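You operate a simulated robot arm through the tools that you are given. There is no shell and no other tool. Be economical: measure what you need, move in short steps, check, and stop when the job is done.

The job below is to be done with a simulated robot arm. You get a single attempt, and the scene is never put back.

TASK
Put one of the grey cells from the cleaning bench on top of the white drip spout.

Only the result counts: the job must be done as asked and must still hold three seconds after the hand-in. Knocking over, shifting, dropping, spilling or breaking anything else fails it.

THE ROBOT
A 6-joint arm with a two-finger parallel gripper, fixed in place. Base frame: the origin is at the foot of the arm, x ahead of it, y to its left, z up; the work surface is at about z = 560. Readings come in mm, rad, newtons and seconds.
With the tool pointing down near the work surface it reaches from about 100 to 640 mm from the base axis. Its first joint turns from -1.152 to 1.152 rad. Payload 2.9 kg.
The tool frame sits at the grasp point between the pads (the TCP): z along the fingers, y along the line on which they close. The tips reach 30 mm beyond it. Largest opening 110 mm; finger width 20, thickness 10; the body of the gripper, 48 by 112 mm, starts 55 mm behind the TCP.
Orientation is told as [roll, pitch, yaw] about the base's x, y, z axes, in that order, counted from this pose: with the fingers straight down and closing along the base's y, the tool's x points along the base's -x, its y along +y and its z along -z.

THE INTERFACE
- The arm moves only by the tool drive_tool. Its argument "steps" is one flat list of numbers, 7 for each row, row after row: the shift along the tool's x, y, z in mm, then the turn, a rotation vector about the tool's x, y, z in degrees, then the finger opening in mm, from 0 to 110. In form: [dx, dy, dz, rx, ry, rz, jaw, dx, dy, dz, rx, ry, rz, jaw, ...]. A call has 1 to 20 rows; each row is the pose to reach, as a shift and turn from the pose commanded when the call began, along the tool's axes at that moment. A row lasts 0.2 s, in which the tool goes at most 50 mm and 0.15 rad; a call with a longer step from one row to the next is refused whole, and so is a gripper value outside its range. Where a pose cannot be reached the arm comes as near as it can. A force on the tool above 40 N (or 10 N above the force at the start of the call, whichever is more), or a blocked arm, ends the call early, and 0.2 s more pass. Each finger travels about 108 mm/s and halts on what it meets, pressing with about 30 N; the grip force reading is that of the motor and also rises with nothing between the fingers. The clock runs only during rows and for 0.2 s after the last one: add rows that repeat a pose to give the fingers time. The reply holds the time, the measured pose of the TCP, the force on the tool along the base axes, the opening and the grip force, in the units named above and with some noise, and new pictures: "views" is both (left out), scene, wrist or none.
- Cameras (640 x 400 px; columns grow to the right, rows downward): "scene" is fixed at [55.8, 423.3, 1370.7]; the picture's right is [-0.94, -0.35, 0.00], its down [-0.23, 0.62, -0.75] and it looks along [0.27, -0.70, -0.66] (base axes); focal length 366 px, centre (320, 200). "wrist" rides on the gripper at [72, 17, -103] in the tool frame; the picture's right is [-0.23, 0.97, 0.00], its down [-0.76, -0.18, -0.62] and it looks along [-0.61, -0.14, 0.78] (tool axes); focal length 222 px, centre (320, 200). There is no depth. A picture from a camera that has moved, and an enlarged one, comes with that camera's place and axes in the base frame and with its lens. The place of the scene camera against the robot may be out by one fixed shift of up to 12 mm in any direction.
- enlarge(camera, box): a new picture of the part [left, top, right, bottom] of that camera's present view, enlarged. It takes no simulated time.
- finish_job(): hands the job in; it is judged then, once.

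Work in short steps. Places have to be worked out from the pictures, the camera data and where the tool is seen: move nearer, look again, correct. Check each grasp and each placing, and mend what went wrong. You have 90 turns and 200 pictures in all, those below and enlarged ones among them. Open the gripper and draw the arm clear of the work before you hand the job in, unless the task says otherwise; then end with one line.

The tools are called after "Request:" as a command line: name --argument value ..., lists and objects as JSON in quotes. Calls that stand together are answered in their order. drive_tool: Moves the arm, as the interface text tells. Its arguments: {"type":"object","properties":{"steps":{"type":"array"},"views":{"type":"string","enum":["both","scene","wrist","none"]}},"required":["steps"]} The other tools are called the same way: enlarge (camera, box) takes an enlarged picture of a part of a camera's view; finish_job () hands the job in.

At the start:

```text
t: 0.0
tcp_pos: [461.8, -170.2, 886.3]
tcp_rot: [0.002, -0.001, 0.0]
ft_force: [0.2, 0.5, -0.1]
grip_width: 109.7
grip_force: 0.1
```

scene: 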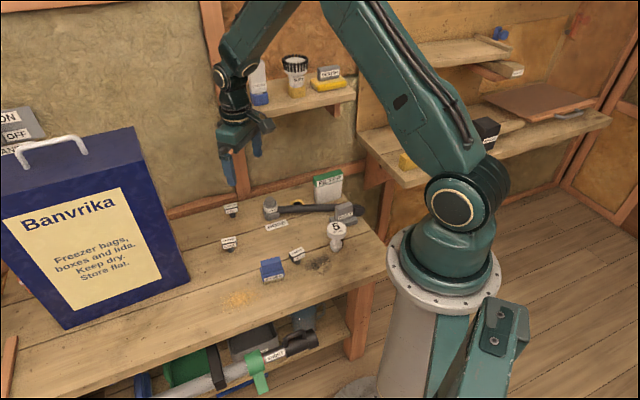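
wrist: 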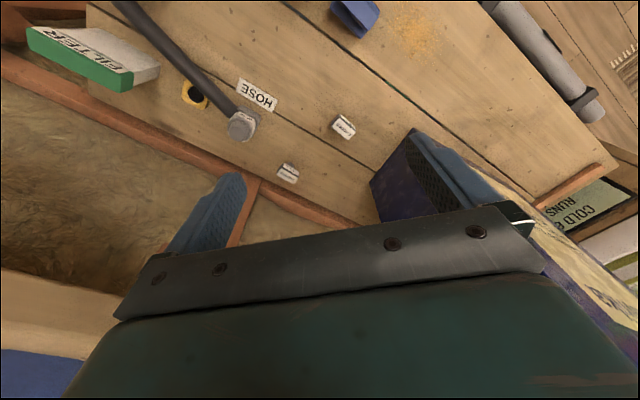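

I'll look closer at the bench to identify the objects before moving.

Request:
enlarge --camera "scene" --box '[200, 160, 380, 290]'

Request:
enlarge --camera "wrist" --box '[200, 60, 400, 200]'

Request:
enlarge --camera "scene" --box '[360, 20, 620, 190]'

```text
3.08 times, centred on (290, 225) of scene
camera zoom: at [55.8, 423.3, 1370.7], right [-0.94, -0.35, 0.0], down [-0.23, 0.62, -0.75], along [0.27, -0.7, -0.66], focal length 1127 px, centre (412, 123)
```

zoom: 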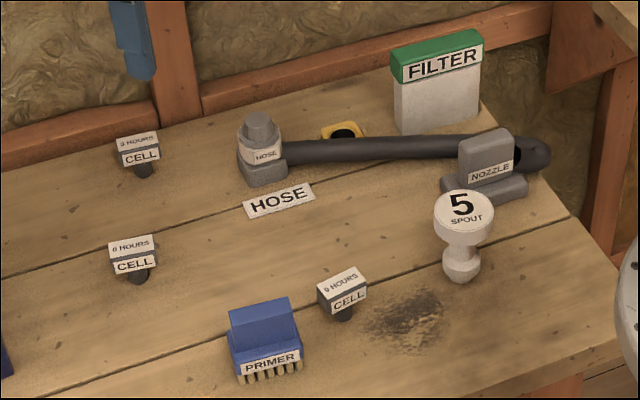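

```text
2.86 times, centred on (300, 130) of wrist
camera zoom: at [390.4, -152.7, 987.8], right [0.23, 0.97, 0.0], down [0.76, -0.18, 0.62], along [0.61, -0.14, -0.78], focal length 635 px, centre (377, 400)
```

zoom: 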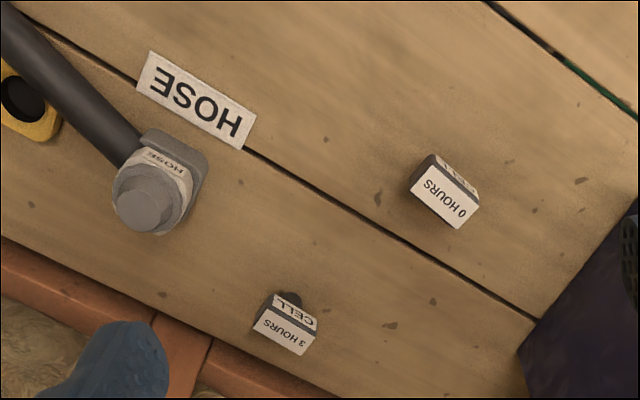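

```text
2.35 times, centred on (490, 105) of scene
camera zoom: at [55.8, 423.3, 1370.7], right [-0.94, -0.35, 0.0], down [-0.23, 0.62, -0.75], along [0.27, -0.7, -0.66], focal length 862 px, centre (-80, 424)
```

zoom: 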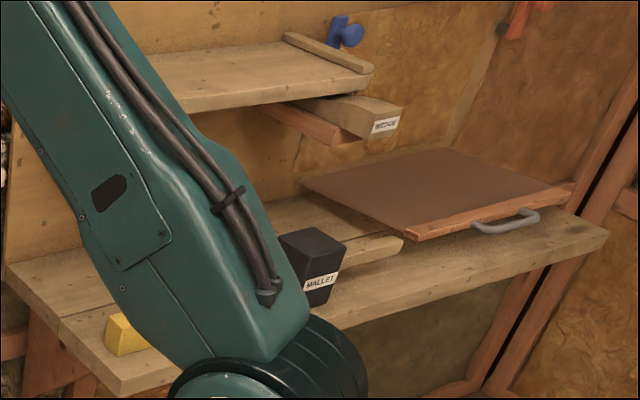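

The three cells are blocks on stubs. I put the right one at about (350,-166), the middle one at (547,-136) and the spout at about (265,-246). I'll move above the right cell for a closer look.

Request:
drive_tool --steps '[26, 2, 30, 0, 0, 0, 110, 52, 4, 60, 0, 0, 0, 110, 78, 6, 90, 0, 0, 0, 110, 104, 8, 120, 0, 0, 0, 110, 120, 10, 150, 0, 0, 0, 110, 120, 10, 150, 0, 0, 0, 110]'

```text
t: 1.4
tcp_pos: [341.7, -160.0, 735.3]
tcp_rot: [0.001, 0.0, 0.0]
ft_force: [0.7, 0.3, -1.0]
grip_width: 109.9
grip_force: 0.1
camera wrist: at [270.7, -143.6, 836.6], right [0.23, 0.97, 0.0], down [0.76, -0.18, 0.62], along [0.61, -0.14, -0.78], focal length 222 px, centre (320, 200)
```

scene: 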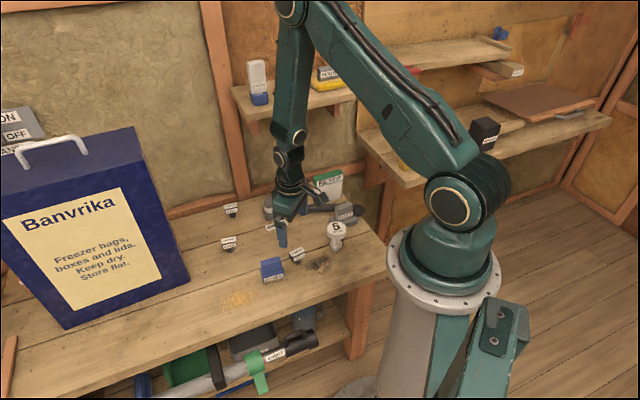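
wrist: 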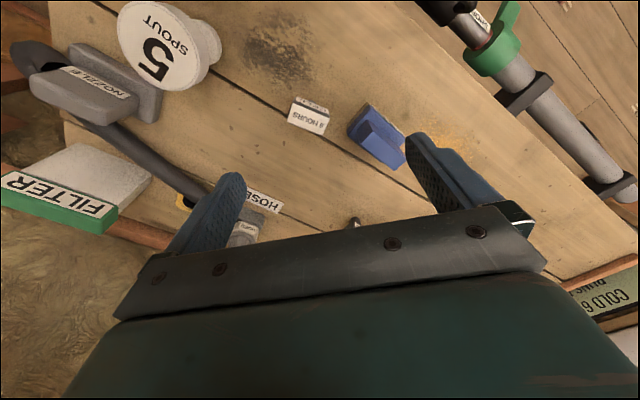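

Request:
enlarge --camera "wrist" --box '[240, 60, 420, 180]'

Request:
enlarge --camera "scene" --box '[260, 210, 360, 280]'

Request:
enlarge --camera "wrist" --box '[90, 0, 270, 120]'

```text
3.33 times, centred on (330, 120) of wrist
camera zoom: at [270.7, -143.6, 836.6], right [0.23, 0.97, 0.0], down [0.76, -0.18, 0.62], along [0.61, -0.14, -0.78], focal length 740 px, centre (287, 467)
```

zoom: 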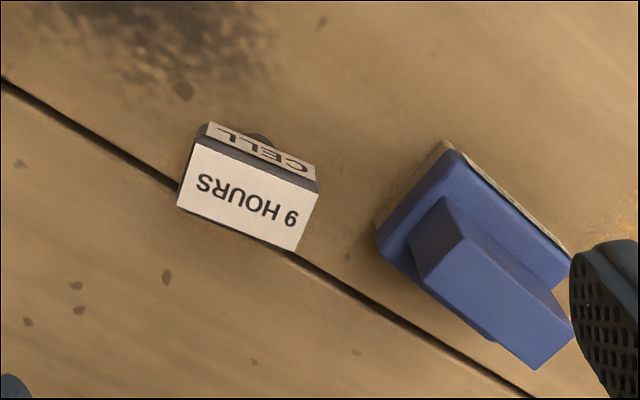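

```text
5.71 times, centred on (310, 245) of scene
camera zoom: at [55.8, 423.3, 1370.7], right [-0.94, -0.35, 0.0], down [-0.23, 0.62, -0.75], along [0.27, -0.7, -0.66], focal length 2092 px, centre (377, -57)
```

zoom: 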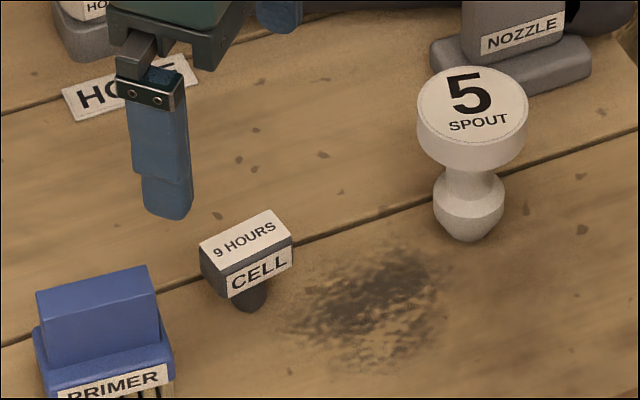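

```text
3.33 times, centred on (180, 60) of wrist
camera zoom: at [270.7, -143.6, 836.6], right [0.23, 0.97, 0.0], down [0.76, -0.18, 0.62], along [0.61, -0.14, -0.78], focal length 740 px, centre (787, 667)
```

zoom: 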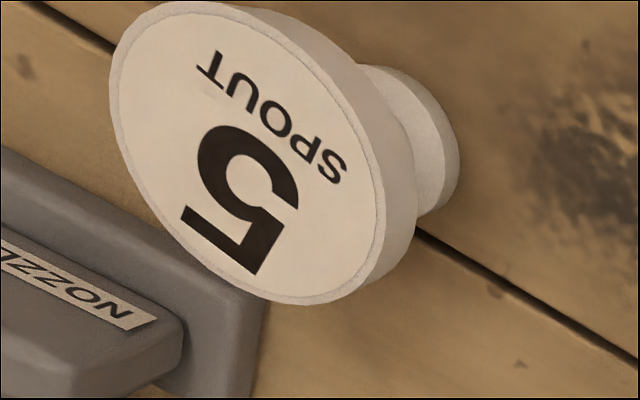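

The right cell's block is about 39x21 mm, centred near (345,-173), with its long axis about 32° off y. I'll turn the tool 59° so the fingers close across the short side, clear of the primer, then look again.

Request:
drive_tool --steps '[0, -2, 5, 0, 0, -8, 100, -1, -4, 10, 0, 0, -16, 90, -1, -6, 15, 0, 0, -24, 80, -2, -8, 20, 0, 0, -32, 70, -2, -10, 25, 0, 0, -40, 60, -3, -12, 30, 0, 0, -48, 60, -3, -12.5, 33, 0, 0, -56, 60, -3.3, -12.5, 35, 0, 0, -59, 60, -3.3, -12.5, 35, 0, 0, -59, 60]'

```text
t: 3.4
tcp_pos: [344.3, -173.3, 702.2]
tcp_rot: [0.0, 0.001, 1.031]
ft_force: [0.5, 0.2, 0.1]
grip_width: 60.2
grip_force: 0.1
camera wrist: at [294.6, -226.3, 802.9], right [-0.72, 0.7, 0.0], down [0.54, 0.56, 0.62], along [0.43, 0.45, -0.78], focal length 222 px, centre (320, 200)
```

scene: 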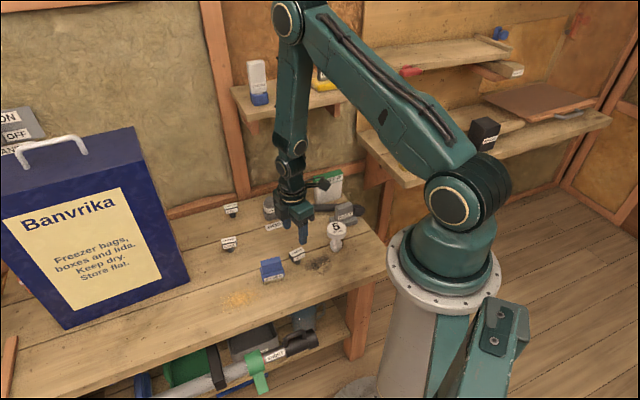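
wrist: 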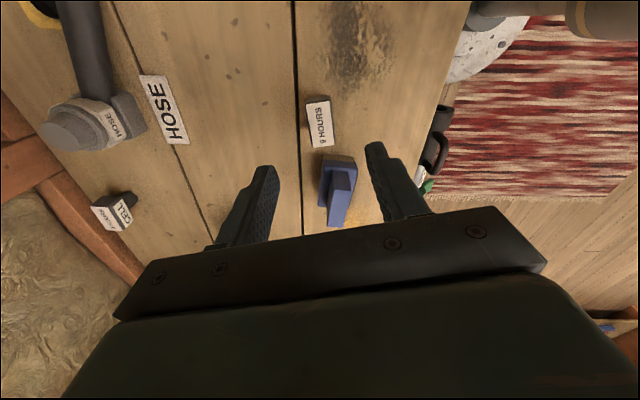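

Request:
enlarge --camera "wrist" --box '[250, 80, 400, 180]'

```text
4.00 times, centred on (325, 130) of wrist
camera zoom: at [294.6, -226.3, 802.9], right [-0.72, 0.7, 0.0], down [0.54, 0.56, 0.62], along [0.43, 0.45, -0.78], focal length 888 px, centre (300, 480)
```

zoom: 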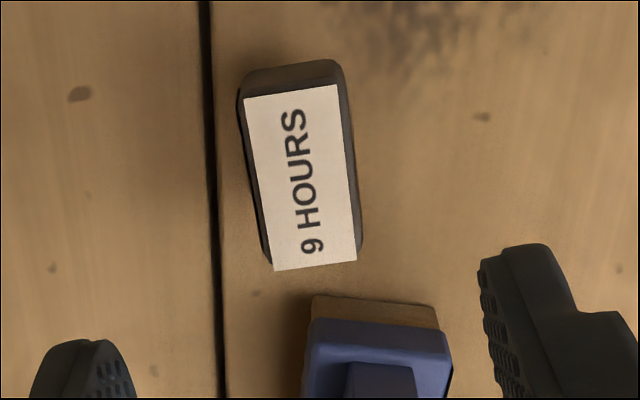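

The two wrist views agree: top centre about (345.5,-172) at z ≈ 598, with the short axis needing about 3.5° of turn back. I'll descend most of the way with the jaws at 50, then check.

Request:
drive_tool --steps '[-0.5, 0, 20, 0, 0, 3.5, 50, -0.8, 0, 40, 0, 0, 3.5, 50, -0.8, 0, 60, 0, 0, 3.5, 50, -0.8, 0, 70, 0, 0, 3.5, 50, -0.8, 0, 70, 0, 0, 3.5, 50]'

Request:
enlarge --camera "scene" --box '[250, 190, 350, 280]'

Request:
enlarge --camera "wrist" --box '[220, 100, 420, 225]'

```text
t: 4.6
tcp_pos: [345.1, -171.2, 630.4]
tcp_rot: [0.0, 0.0, 0.97]
ft_force: [0.2, 0.0, 1.0]
grip_width: 49.8
grip_force: 0.0
camera wrist: at [291.8, -222.1, 731.9], right [-0.67, 0.74, 0.0], down [0.58, 0.53, 0.62], along [0.46, 0.42, -0.78], focal length 222 px, centre (320, 200)
```

scene: 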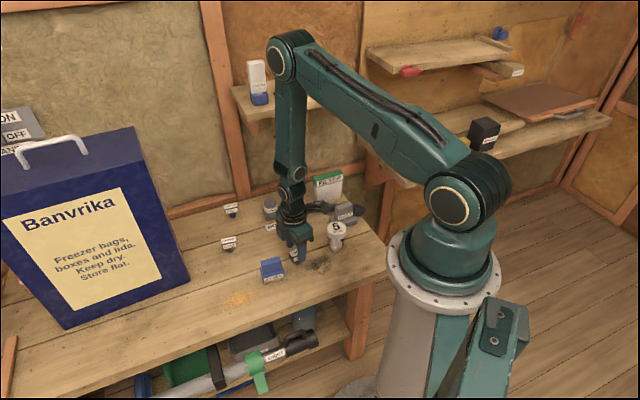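
wrist: 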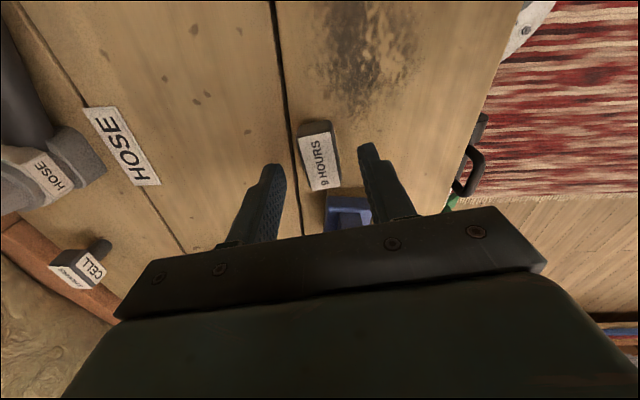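

```text
4.44 times, centred on (300, 235) of scene
camera zoom: at [55.8, 423.3, 1370.7], right [-0.94, -0.35, 0.0], down [-0.23, 0.62, -0.75], along [0.27, -0.7, -0.66], focal length 1628 px, centre (409, 44)
```

zoom: 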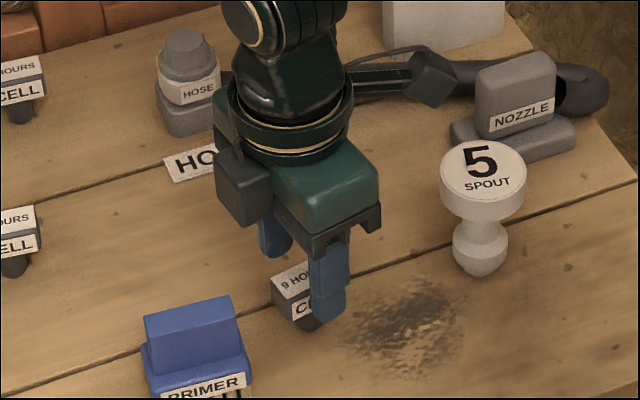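

```text
3.20 times, centred on (320, 162) of wrist
camera zoom: at [291.8, -222.1, 731.9], right [-0.67, 0.74, 0.0], down [0.58, 0.53, 0.62], along [0.46, 0.42, -0.78], focal length 711 px, centre (320, 320)
```

zoom: 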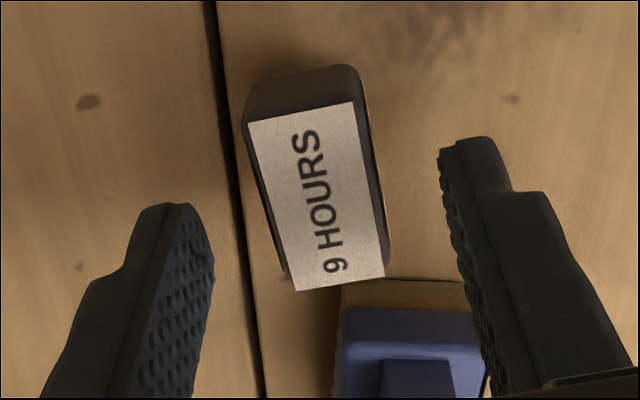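

The cell sits between the fingers, off centre by about 1 mm. I'll correct that and descend to TCP z ≈ 604.

Request:
drive_tool --steps '[0, -1.2, 10, 0, 0, 1.4, 50, 0, -1.2, 20, 0, 0, 1.4, 50, 0, -1.2, 26, 0, 0, 1.4, 50, 0, -1.2, 26, 0, 0, 1.4, 50]'

Request:
enlarge --camera "scene" --box '[250, 190, 350, 280]'

Request:
enlarge --camera "wrist" --box '[220, 100, 420, 225]'

```text
t: 5.6
tcp_pos: [344.9, -171.5, 604.8]
tcp_rot: [0.001, 0.0, 0.945]
ft_force: [0.0, -0.4, 0.0]
grip_width: 50.3
grip_force: 0.0
camera wrist: at [291.0, -220.5, 705.9], right [-0.66, 0.76, 0.0], down [0.59, 0.51, 0.62], along [0.47, 0.41, -0.78], focal length 222 px, centre (320, 200)
```

scene: 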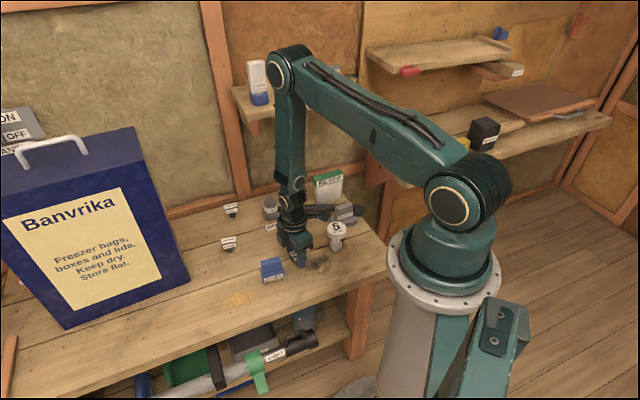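
wrist: 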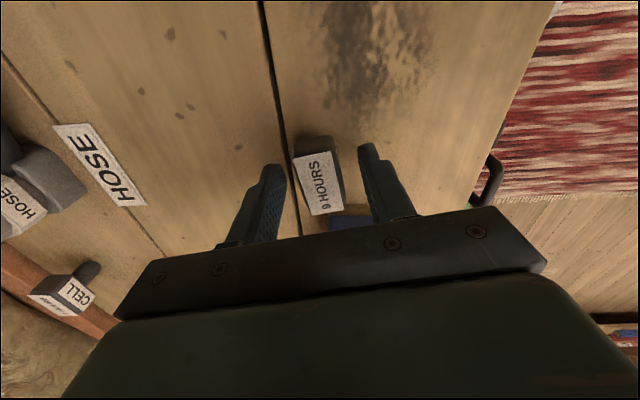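

```text
4.44 times, centred on (300, 235) of scene
camera zoom: at [55.8, 423.3, 1370.7], right [-0.94, -0.35, 0.0], down [-0.23, 0.62, -0.75], along [0.27, -0.7, -0.66], focal length 1628 px, centre (409, 44)
```

zoom: 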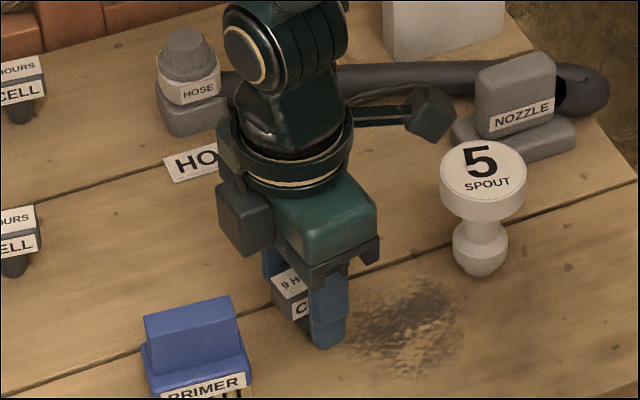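

```text
3.20 times, centred on (320, 162) of wrist
camera zoom: at [291.0, -220.5, 705.9], right [-0.66, 0.76, 0.0], down [0.59, 0.51, 0.62], along [0.47, 0.41, -0.78], focal length 711 px, centre (320, 320)
```

zoom: 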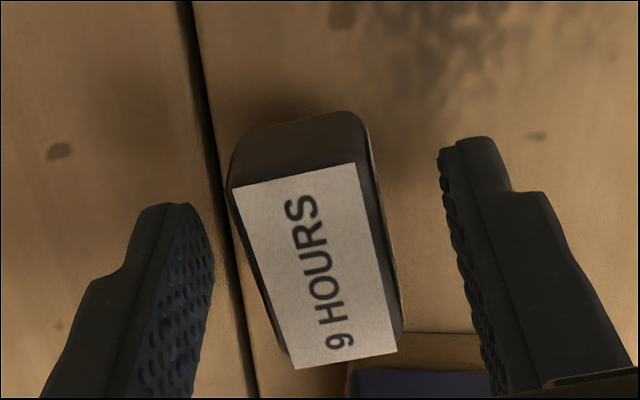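

The fingers straddle the block, so I'll close gently.

Request:
drive_tool --steps '[0, 0, 0, 0, 0, 0, 40, 0, 0, 0, 0, 0, 0, 32, 0, 0, 0, 0, 0, 0, 26, 0, 0, 0, 0, 0, 0, 20, 0, 0, 0, 0, 0, 0, 12, 0, 0, 0, 0, 0, 0, 12]'

Request:
enlarge --camera "wrist" --box '[220, 100, 420, 225]'

```text
t: 7.0
tcp_pos: [344.6, -172.1, 605.3]
tcp_rot: [0.001, 0.0, 0.944]
ft_force: [0.4, 0.9, -0.4]
grip_width: 23.3
grip_force: 30.0
camera wrist: at [290.9, -220.4, 706.0], right [-0.66, 0.76, 0.0], down [0.59, 0.51, 0.62], along [0.47, 0.41, -0.78], focal length 222 px, centre (320, 200)
```

scene: 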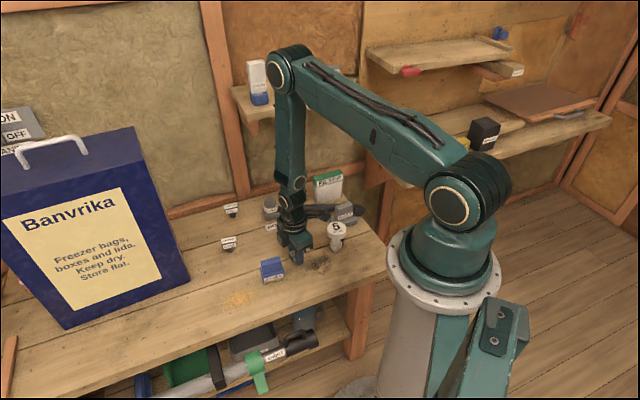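
wrist: 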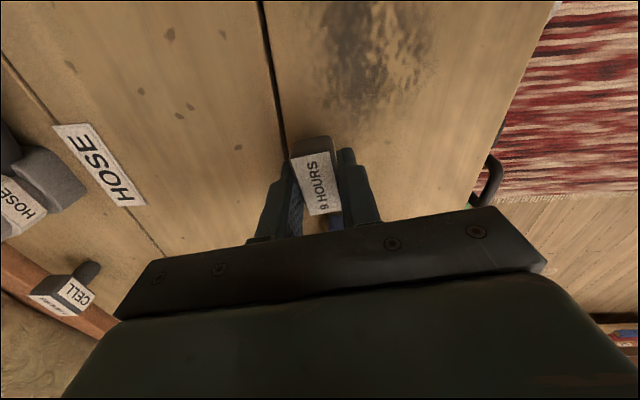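

```text
3.20 times, centred on (320, 162) of wrist
camera zoom: at [290.9, -220.4, 706.0], right [-0.66, 0.76, 0.0], down [0.59, 0.51, 0.62], along [0.47, 0.41, -0.78], focal length 711 px, centre (320, 320)
```

zoom: 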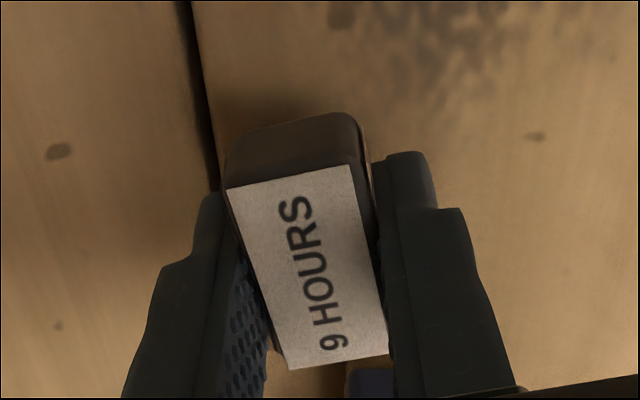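

It holds at 23.3 mm opening with 30 N. I'll lift straight up.

Request:
drive_tool --steps '[0, 0, -6, 0, 0, 0, 12, 0, 0, -20, 0, 0, 0, 12, 0, 0, -50, 0, 0, 0, 12, 0, 0, -80, 0, 0, 0, 12, 0, 0, -110, 0, 0, 0, 12, 0, 0, -130, 0, 0, 0, 12, 0, 0, -130, 0, 0, 0, 12]'

Request:
enlarge --camera "scene" --box '[250, 190, 350, 280]'

```text
t: 8.6
tcp_pos: [346.3, -171.1, 735.6]
tcp_rot: [0.0, 0.0, 0.944]
ft_force: [0.3, 0.3, 0.6]
grip_width: 23.3
grip_force: 30.1
camera wrist: at [291.7, -219.4, 838.0], right [-0.66, 0.75, 0.0], down [0.59, 0.51, 0.62], along [0.47, 0.41, -0.78], focal length 222 px, centre (320, 200)
```

scene: 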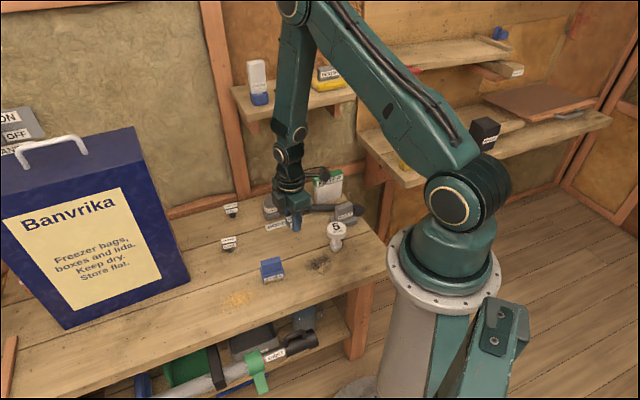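
wrist: 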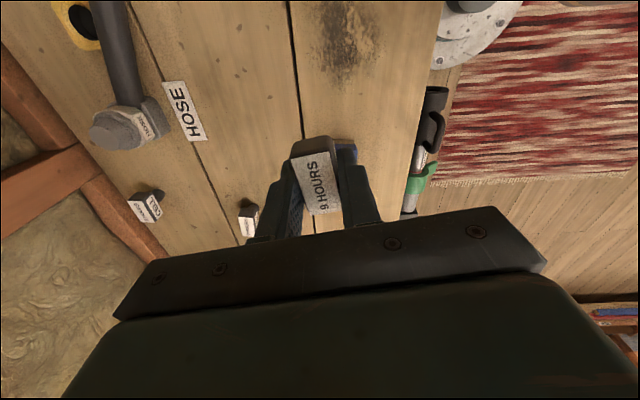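

```text
4.44 times, centred on (300, 235) of scene
camera zoom: at [55.8, 423.3, 1370.7], right [-0.94, -0.35, 0.0], down [-0.23, 0.62, -0.75], along [0.27, -0.7, -0.66], focal length 1628 px, centre (409, 44)
```

zoom: 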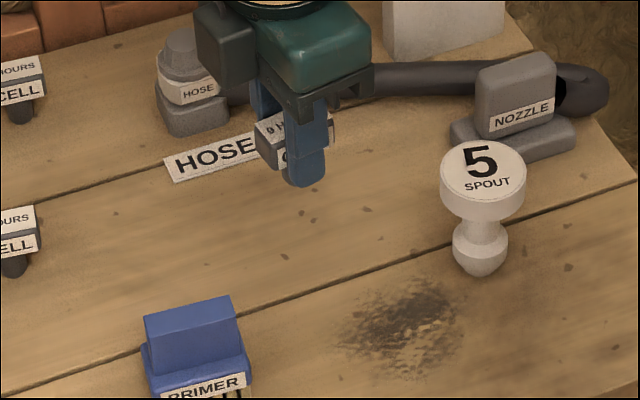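

The cell is lifted and held. Next I'll move toward the spout at the same height and view it from there.

Request:
drive_tool --steps '[23, 2, 0, 0, 0, 0, 12, 46, 4.5, 0, 0, 0, 0, 12, 69, 7, 0, 0, 0, 0, 12, 91, 9, 0, 0, 0, 0, 12, 91, 9, 0, 0, 0, 0, 12]'

Request:
enlarge --camera "scene" --box '[280, 180, 380, 270]'

Request:
enlarge --camera "wrist" --box '[220, 40, 420, 165]'

```text
t: 9.8
tcp_pos: [285.4, -240.3, 735.1]
tcp_rot: [0.001, -0.001, 0.944]
ft_force: [-0.3, -0.1, 0.0]
grip_width: 22.9
grip_force: 29.9
camera wrist: at [231.2, -288.9, 835.7], right [-0.66, 0.75, 0.0], down [0.59, 0.51, 0.62], along [0.47, 0.41, -0.78], focal length 222 px, centre (320, 200)
```

scene: 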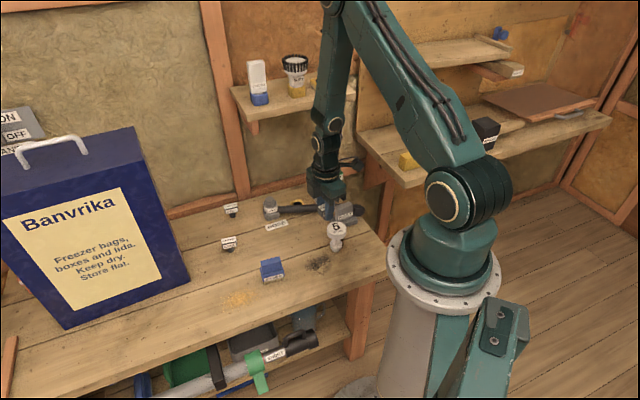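
wrist: 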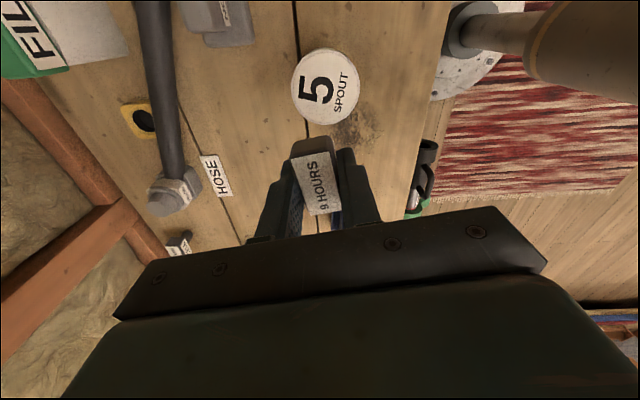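

```text
4.44 times, centred on (330, 225) of scene
camera zoom: at [55.9, 423.3, 1370.7], right [-0.94, -0.35, 0.0], down [-0.23, 0.62, -0.75], along [0.27, -0.7, -0.66], focal length 1628 px, centre (276, 89)
```

zoom: 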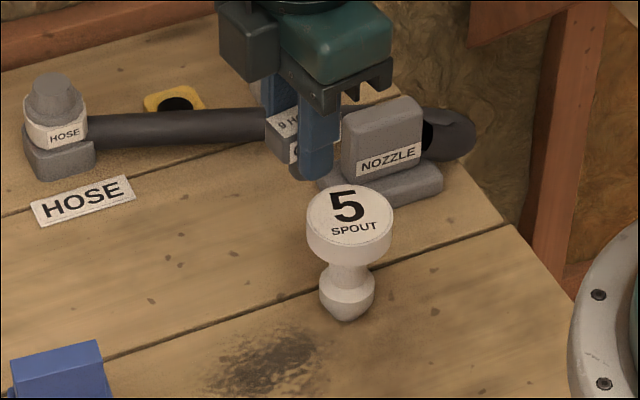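

```text
3.20 times, centred on (320, 102) of wrist
camera zoom: at [231.2, -288.9, 835.7], right [-0.66, 0.75, 0.0], down [0.59, 0.51, 0.62], along [0.47, 0.41, -0.78], focal length 711 px, centre (320, 512)
```

zoom: 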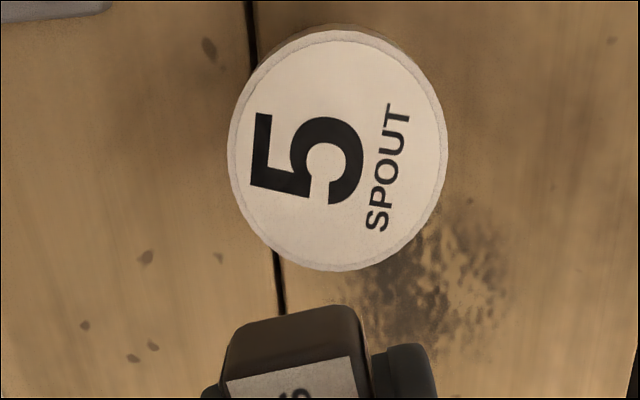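

Triangulating the wrist views gives a spout disc top centre of about (258,-259), z ≈ 642, diameter 54. The peg bottom is 45 mm below the TCP. I'll move over it, lower to TCP 708 and check.

Request:
drive_tool --steps '[16, 6, 0, 0, 0, 0, 12, 31, 11.3, 0, 0, 0, 0, 12, 31, 11.3, 10, 0, 0, 0, 12, 31, 11.3, 20, 0, 0, 0, 12, 31, 11.3, 27, 0, 0, 0, 12, 31, 11.3, 27, 0, 0, 0, 12]'

Request:
enlarge --camera "scene" --box '[300, 180, 370, 250]'

Request:
enlarge --camera "wrist" --box '[220, 80, 420, 205]'

```text
t: 11.2
tcp_pos: [258.1, -259.7, 708.4]
tcp_rot: [0.0, -0.001, 0.945]
ft_force: [-0.7, -0.1, -0.4]
grip_width: 23.1
grip_force: 30.2
camera wrist: at [203.8, -308.5, 809.5], right [-0.66, 0.76, 0.0], down [0.59, 0.51, 0.62], along [0.47, 0.41, -0.78], focal length 222 px, centre (320, 200)
```

scene: 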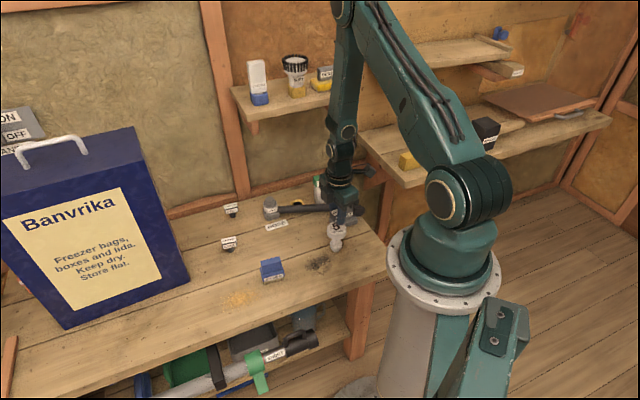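
wrist: 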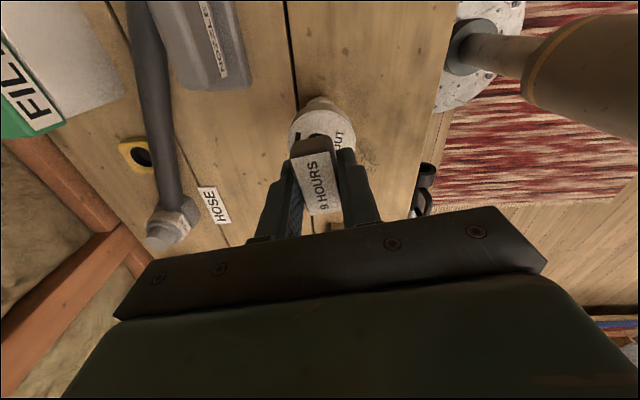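

```text
5.71 times, centred on (335, 215) of scene
camera zoom: at [55.8, 423.3, 1370.7], right [-0.94, -0.35, 0.0], down [-0.23, 0.62, -0.75], along [0.27, -0.7, -0.66], focal length 2092 px, centre (234, 114)
```

zoom: 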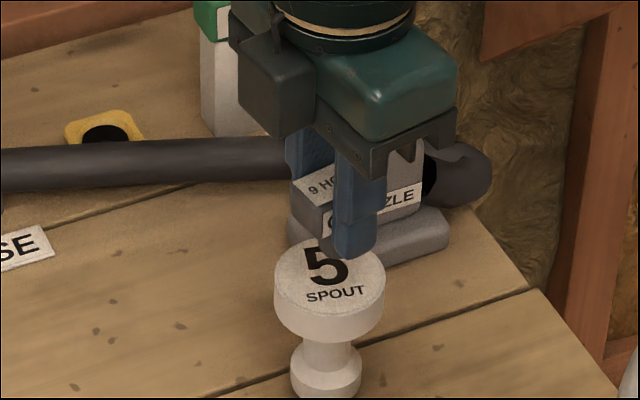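

```text
3.20 times, centred on (320, 142) of wrist
camera zoom: at [203.8, -308.5, 809.5], right [-0.66, 0.76, 0.0], down [0.59, 0.51, 0.62], along [0.47, 0.41, -0.78], focal length 711 px, centre (320, 384)
```

zoom: 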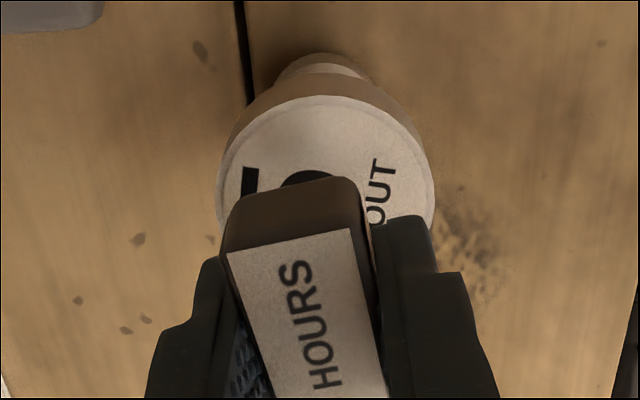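

The cell is centred over the disc to within 1–2 mm. I'll nudge it by 1 mm, lower toward contact and watch the force.

Request:
drive_tool --steps '[-1, 0.3, 5, 0, 0, 0, 12, -1, 0.3, 10, 0, 0, 0, 12, -1, 0.3, 13, 0, 0, 0, 12, -1, 0.3, 13, 0, 0, 0, 12]'

Request:
enlarge --camera "scene" --box '[300, 180, 370, 250]'

Request:
enlarge --camera "wrist" --box '[220, 80, 420, 205]'

```text
t: 12.2
tcp_pos: [259.3, -257.0, 694.6]
tcp_rot: [0.0, 0.001, 0.945]
ft_force: [0.0, 0.7, -0.6]
grip_width: 23.3
grip_force: 30.3
camera wrist: at [204.5, -306.5, 796.4], right [-0.66, 0.76, 0.0], down [0.59, 0.51, 0.62], along [0.47, 0.41, -0.78], focal length 222 px, centre (320, 200)
```

scene: 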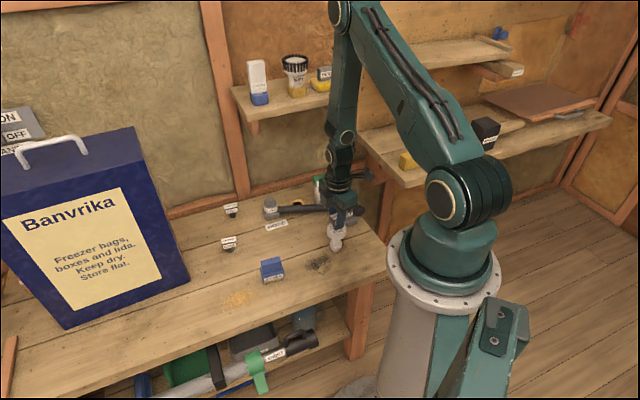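
wrist: 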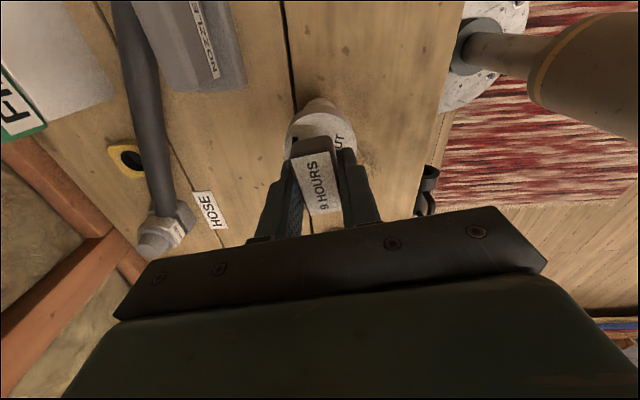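

```text
5.71 times, centred on (335, 215) of scene
camera zoom: at [55.8, 423.3, 1370.7], right [-0.94, -0.35, 0.0], down [-0.23, 0.62, -0.75], along [0.27, -0.7, -0.66], focal length 2092 px, centre (234, 114)
```

zoom: 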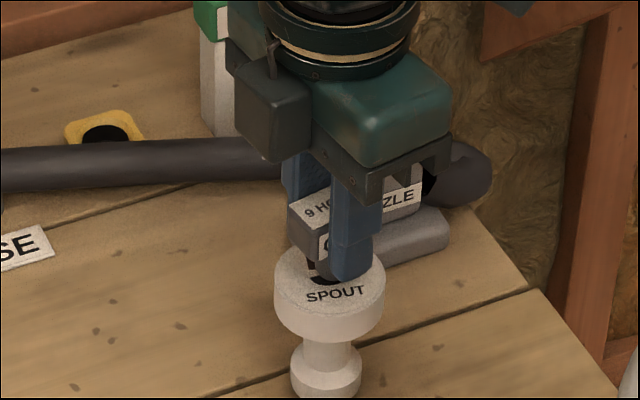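

```text
3.20 times, centred on (320, 142) of wrist
camera zoom: at [204.5, -306.5, 796.4], right [-0.66, 0.76, 0.0], down [0.59, 0.51, 0.62], along [0.47, 0.41, -0.78], focal length 711 px, centre (320, 384)
```

zoom: 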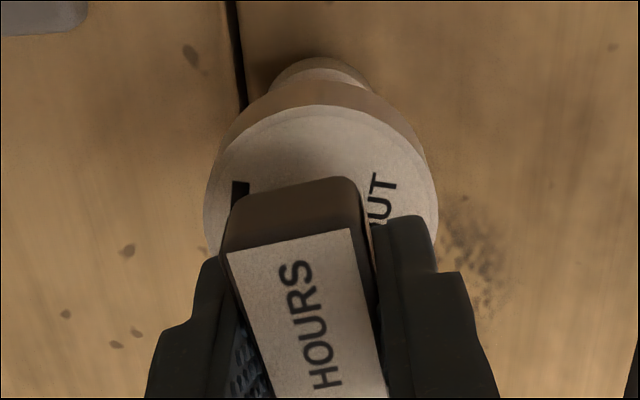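

The alignment holds, and contact should come at TCP ≈ 687. I'll go down in small steps and read the force.

Request:
drive_tool --steps '[0, 0, 2, 0, 0, 0, 12, 0, 0, 4, 0, 0, 0, 12, 0, 0, 4, 0, 0, 0, 12]' --views "none"

```text
t: 13.0
tcp_pos: [259.8, -257.3, 691.6]
tcp_rot: [-0.001, 0.001, 0.946]
ft_force: [-1.3, 2.3, 26.8]
grip_width: 23.3
grip_force: 30.0
```

Contact came at TCP ≈ 692 with 27 N. I'll back off 1 mm to ease the load and check.

Request:
drive_tool --steps '[0, 0, -1, 0, 0, 0, 12, 0, 0, -1, 0, 0, 0, 12]'

Request:
enlarge --camera "scene" --box '[300, 180, 370, 250]'

Request:
enlarge --camera "wrist" --box '[220, 80, 420, 205]'

```text
t: 13.6
tcp_pos: [258.9, -258.5, 692.0]
tcp_rot: [-0.002, 0.0, 0.944]
ft_force: [1.4, -0.8, 10.8]
grip_width: 23.2
grip_force: 30.4
camera wrist: at [204.7, -306.6, 793.4], right [-0.66, 0.76, 0.0], down [0.59, 0.51, 0.62], along [0.47, 0.41, -0.78], focal length 222 px, centre (320, 200)
```

scene: 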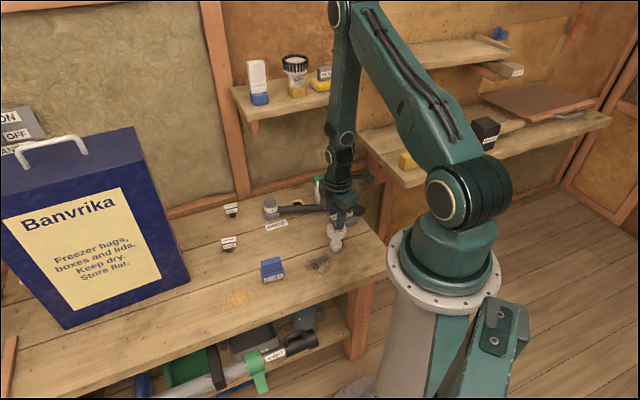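
wrist: 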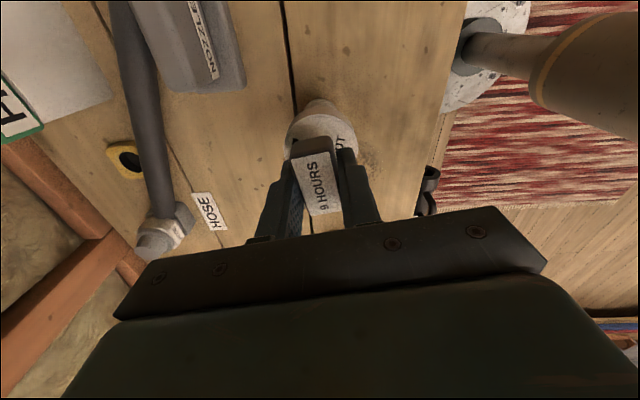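

```text
5.71 times, centred on (335, 215) of scene
camera zoom: at [55.8, 423.4, 1370.7], right [-0.94, -0.35, 0.0], down [-0.23, 0.62, -0.75], along [0.27, -0.7, -0.66], focal length 2092 px, centre (234, 114)
```

zoom: 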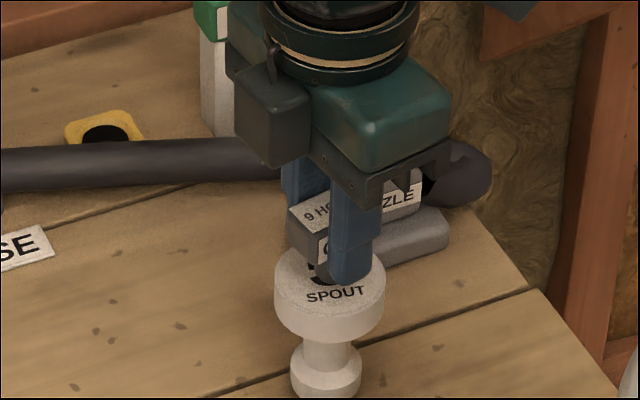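

```text
3.20 times, centred on (320, 142) of wrist
camera zoom: at [204.7, -306.6, 793.4], right [-0.66, 0.76, 0.0], down [0.59, 0.51, 0.62], along [0.47, 0.41, -0.78], focal length 711 px, centre (320, 384)
```

zoom: 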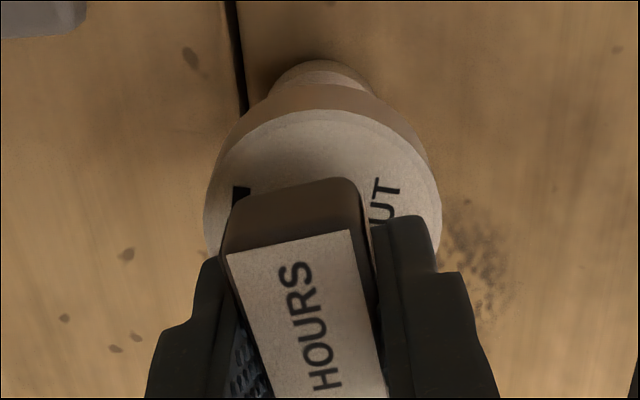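

Disc centre recomputes to (259.6,-257.7), right under the tool. I'll raise 0.5 mm to bring the force near zero, then open slowly; 50 mm opening leaves the finger tips above the disc.

Request:
drive_tool --steps '[0, 0, -0.5, 0, 0, 0, 12, 0, 0, -0.5, 0, 0, 0, 22, 0, 0, -0.5, 0, 0, 0, 24, 0, 0, -0.5, 0, 0, 0, 26, 0, 0, -0.5, 0, 0, 0, 30, 0, 0, -0.5, 0, 0, 0, 36, 0, 0, -0.5, 0, 0, 0, 44, 0, 0, -0.5, 0, 0, 0, 50, 0, 0, -0.5, 0, 0, 0, 50]'

Request:
enlarge --camera "scene" --box '[300, 180, 370, 250]'

Request:
enlarge --camera "wrist" --box '[220, 80, 420, 205]'

```text
t: 15.6
tcp_pos: [258.0, -257.4, 692.5]
tcp_rot: [0.002, 0.002, 0.945]
ft_force: [0.1, -0.1, 0.8]
grip_width: 50.3
grip_force: 0.1
camera wrist: at [204.1, -306.4, 794.2], right [-0.66, 0.76, 0.0], down [0.59, 0.51, 0.62], along [0.47, 0.41, -0.78], focal length 222 px, centre (320, 200)
```

scene: 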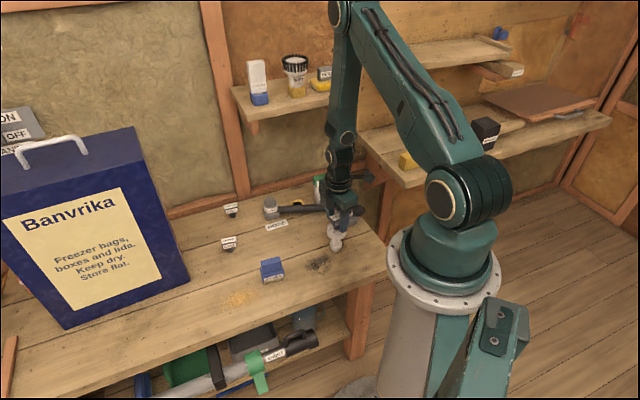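
wrist: 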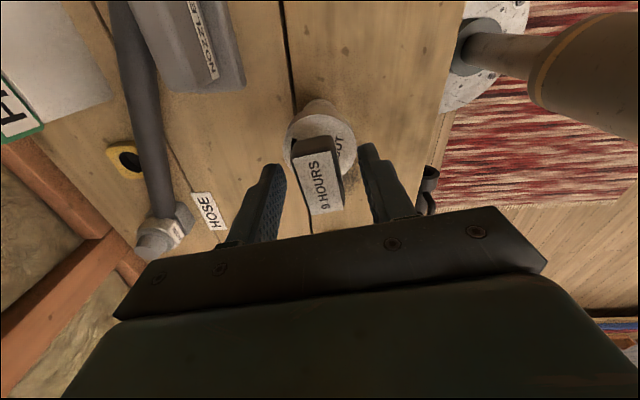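

```text
5.71 times, centred on (335, 215) of scene
camera zoom: at [55.8, 423.3, 1370.7], right [-0.94, -0.35, 0.0], down [-0.23, 0.62, -0.75], along [0.27, -0.7, -0.66], focal length 2092 px, centre (234, 114)
```

zoom: 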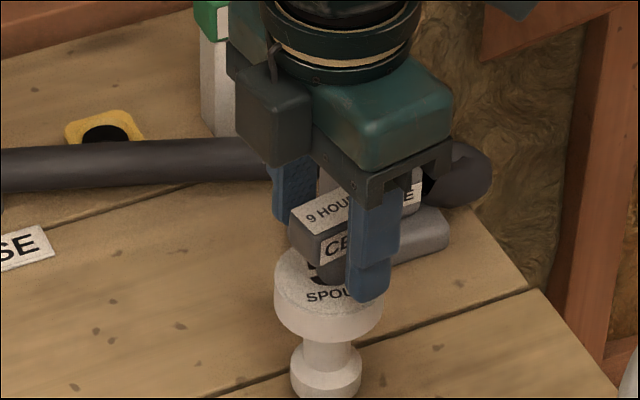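

```text
3.20 times, centred on (320, 142) of wrist
camera zoom: at [204.1, -306.4, 794.2], right [-0.66, 0.76, 0.0], down [0.59, 0.51, 0.62], along [0.47, 0.41, -0.78], focal length 711 px, centre (320, 384)
```

zoom: 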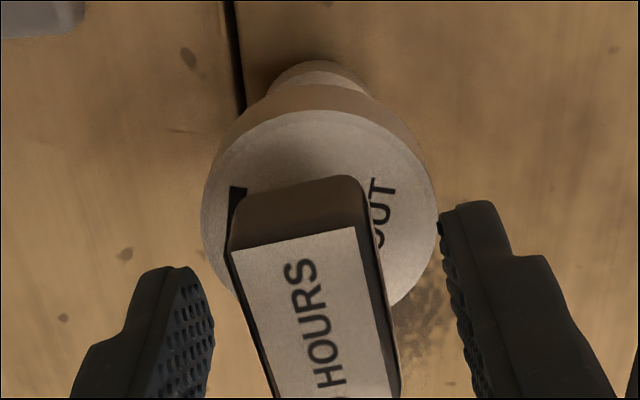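

The cell stands upright and centred. I'll raise the tool straight up, slowly at first.

Request:
drive_tool --steps '[0, 0, -4, 0, 0, 0, 52, 0, 0, -14, 0, 0, 0, 54, 0, 0, -30, 0, 0, 0, 54, 0, 0, -60, 0, 0, 0, 54, 0, 0, -100, 0, 0, 0, 54, 0, 0, -130, 0, 0, 0, 54, 0, 0, -130, 0, 0, 0, 54]'

Request:
enlarge --camera "scene" --box '[260, 160, 380, 270]'

```text
t: 17.2
tcp_pos: [257.3, -255.9, 823.1]
tcp_rot: [0.0, -0.002, 0.946]
ft_force: [0.0, 0.2, -0.7]
grip_width: 53.8
grip_force: 0.1
camera wrist: at [202.5, -305.8, 924.8], right [-0.66, 0.76, 0.0], down [0.59, 0.51, 0.62], along [0.47, 0.41, -0.78], focal length 222 px, centre (320, 200)
```

scene: 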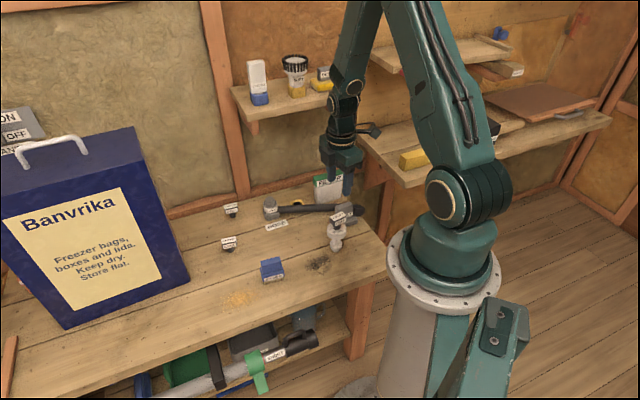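
wrist: 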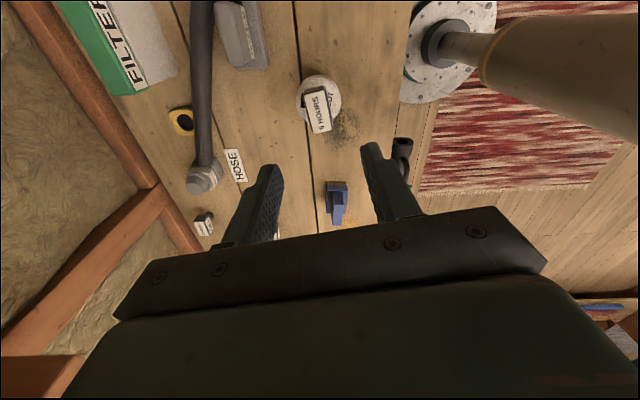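

```text
3.64 times, centred on (320, 215) of scene
camera zoom: at [55.8, 423.3, 1370.7], right [-0.94, -0.35, 0.0], down [-0.23, 0.62, -0.75], along [0.27, -0.7, -0.66], focal length 1332 px, centre (320, 146)
```

zoom: 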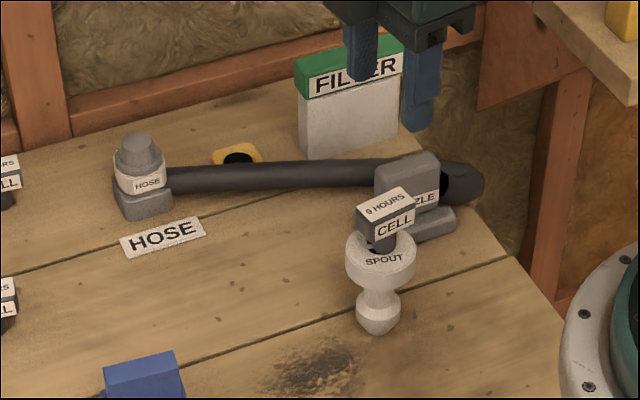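

The cell stands on the spout, nothing else has moved, and the arm is clear above, so I'll hand in.

Request:
finish_job

```text
The job is handed in.
```

The grey "9 HOURS" cell from the bench is standing upright on top of the white drip spout. The gripper is open and drawn clear above it, and nothing else on the bench was moved.
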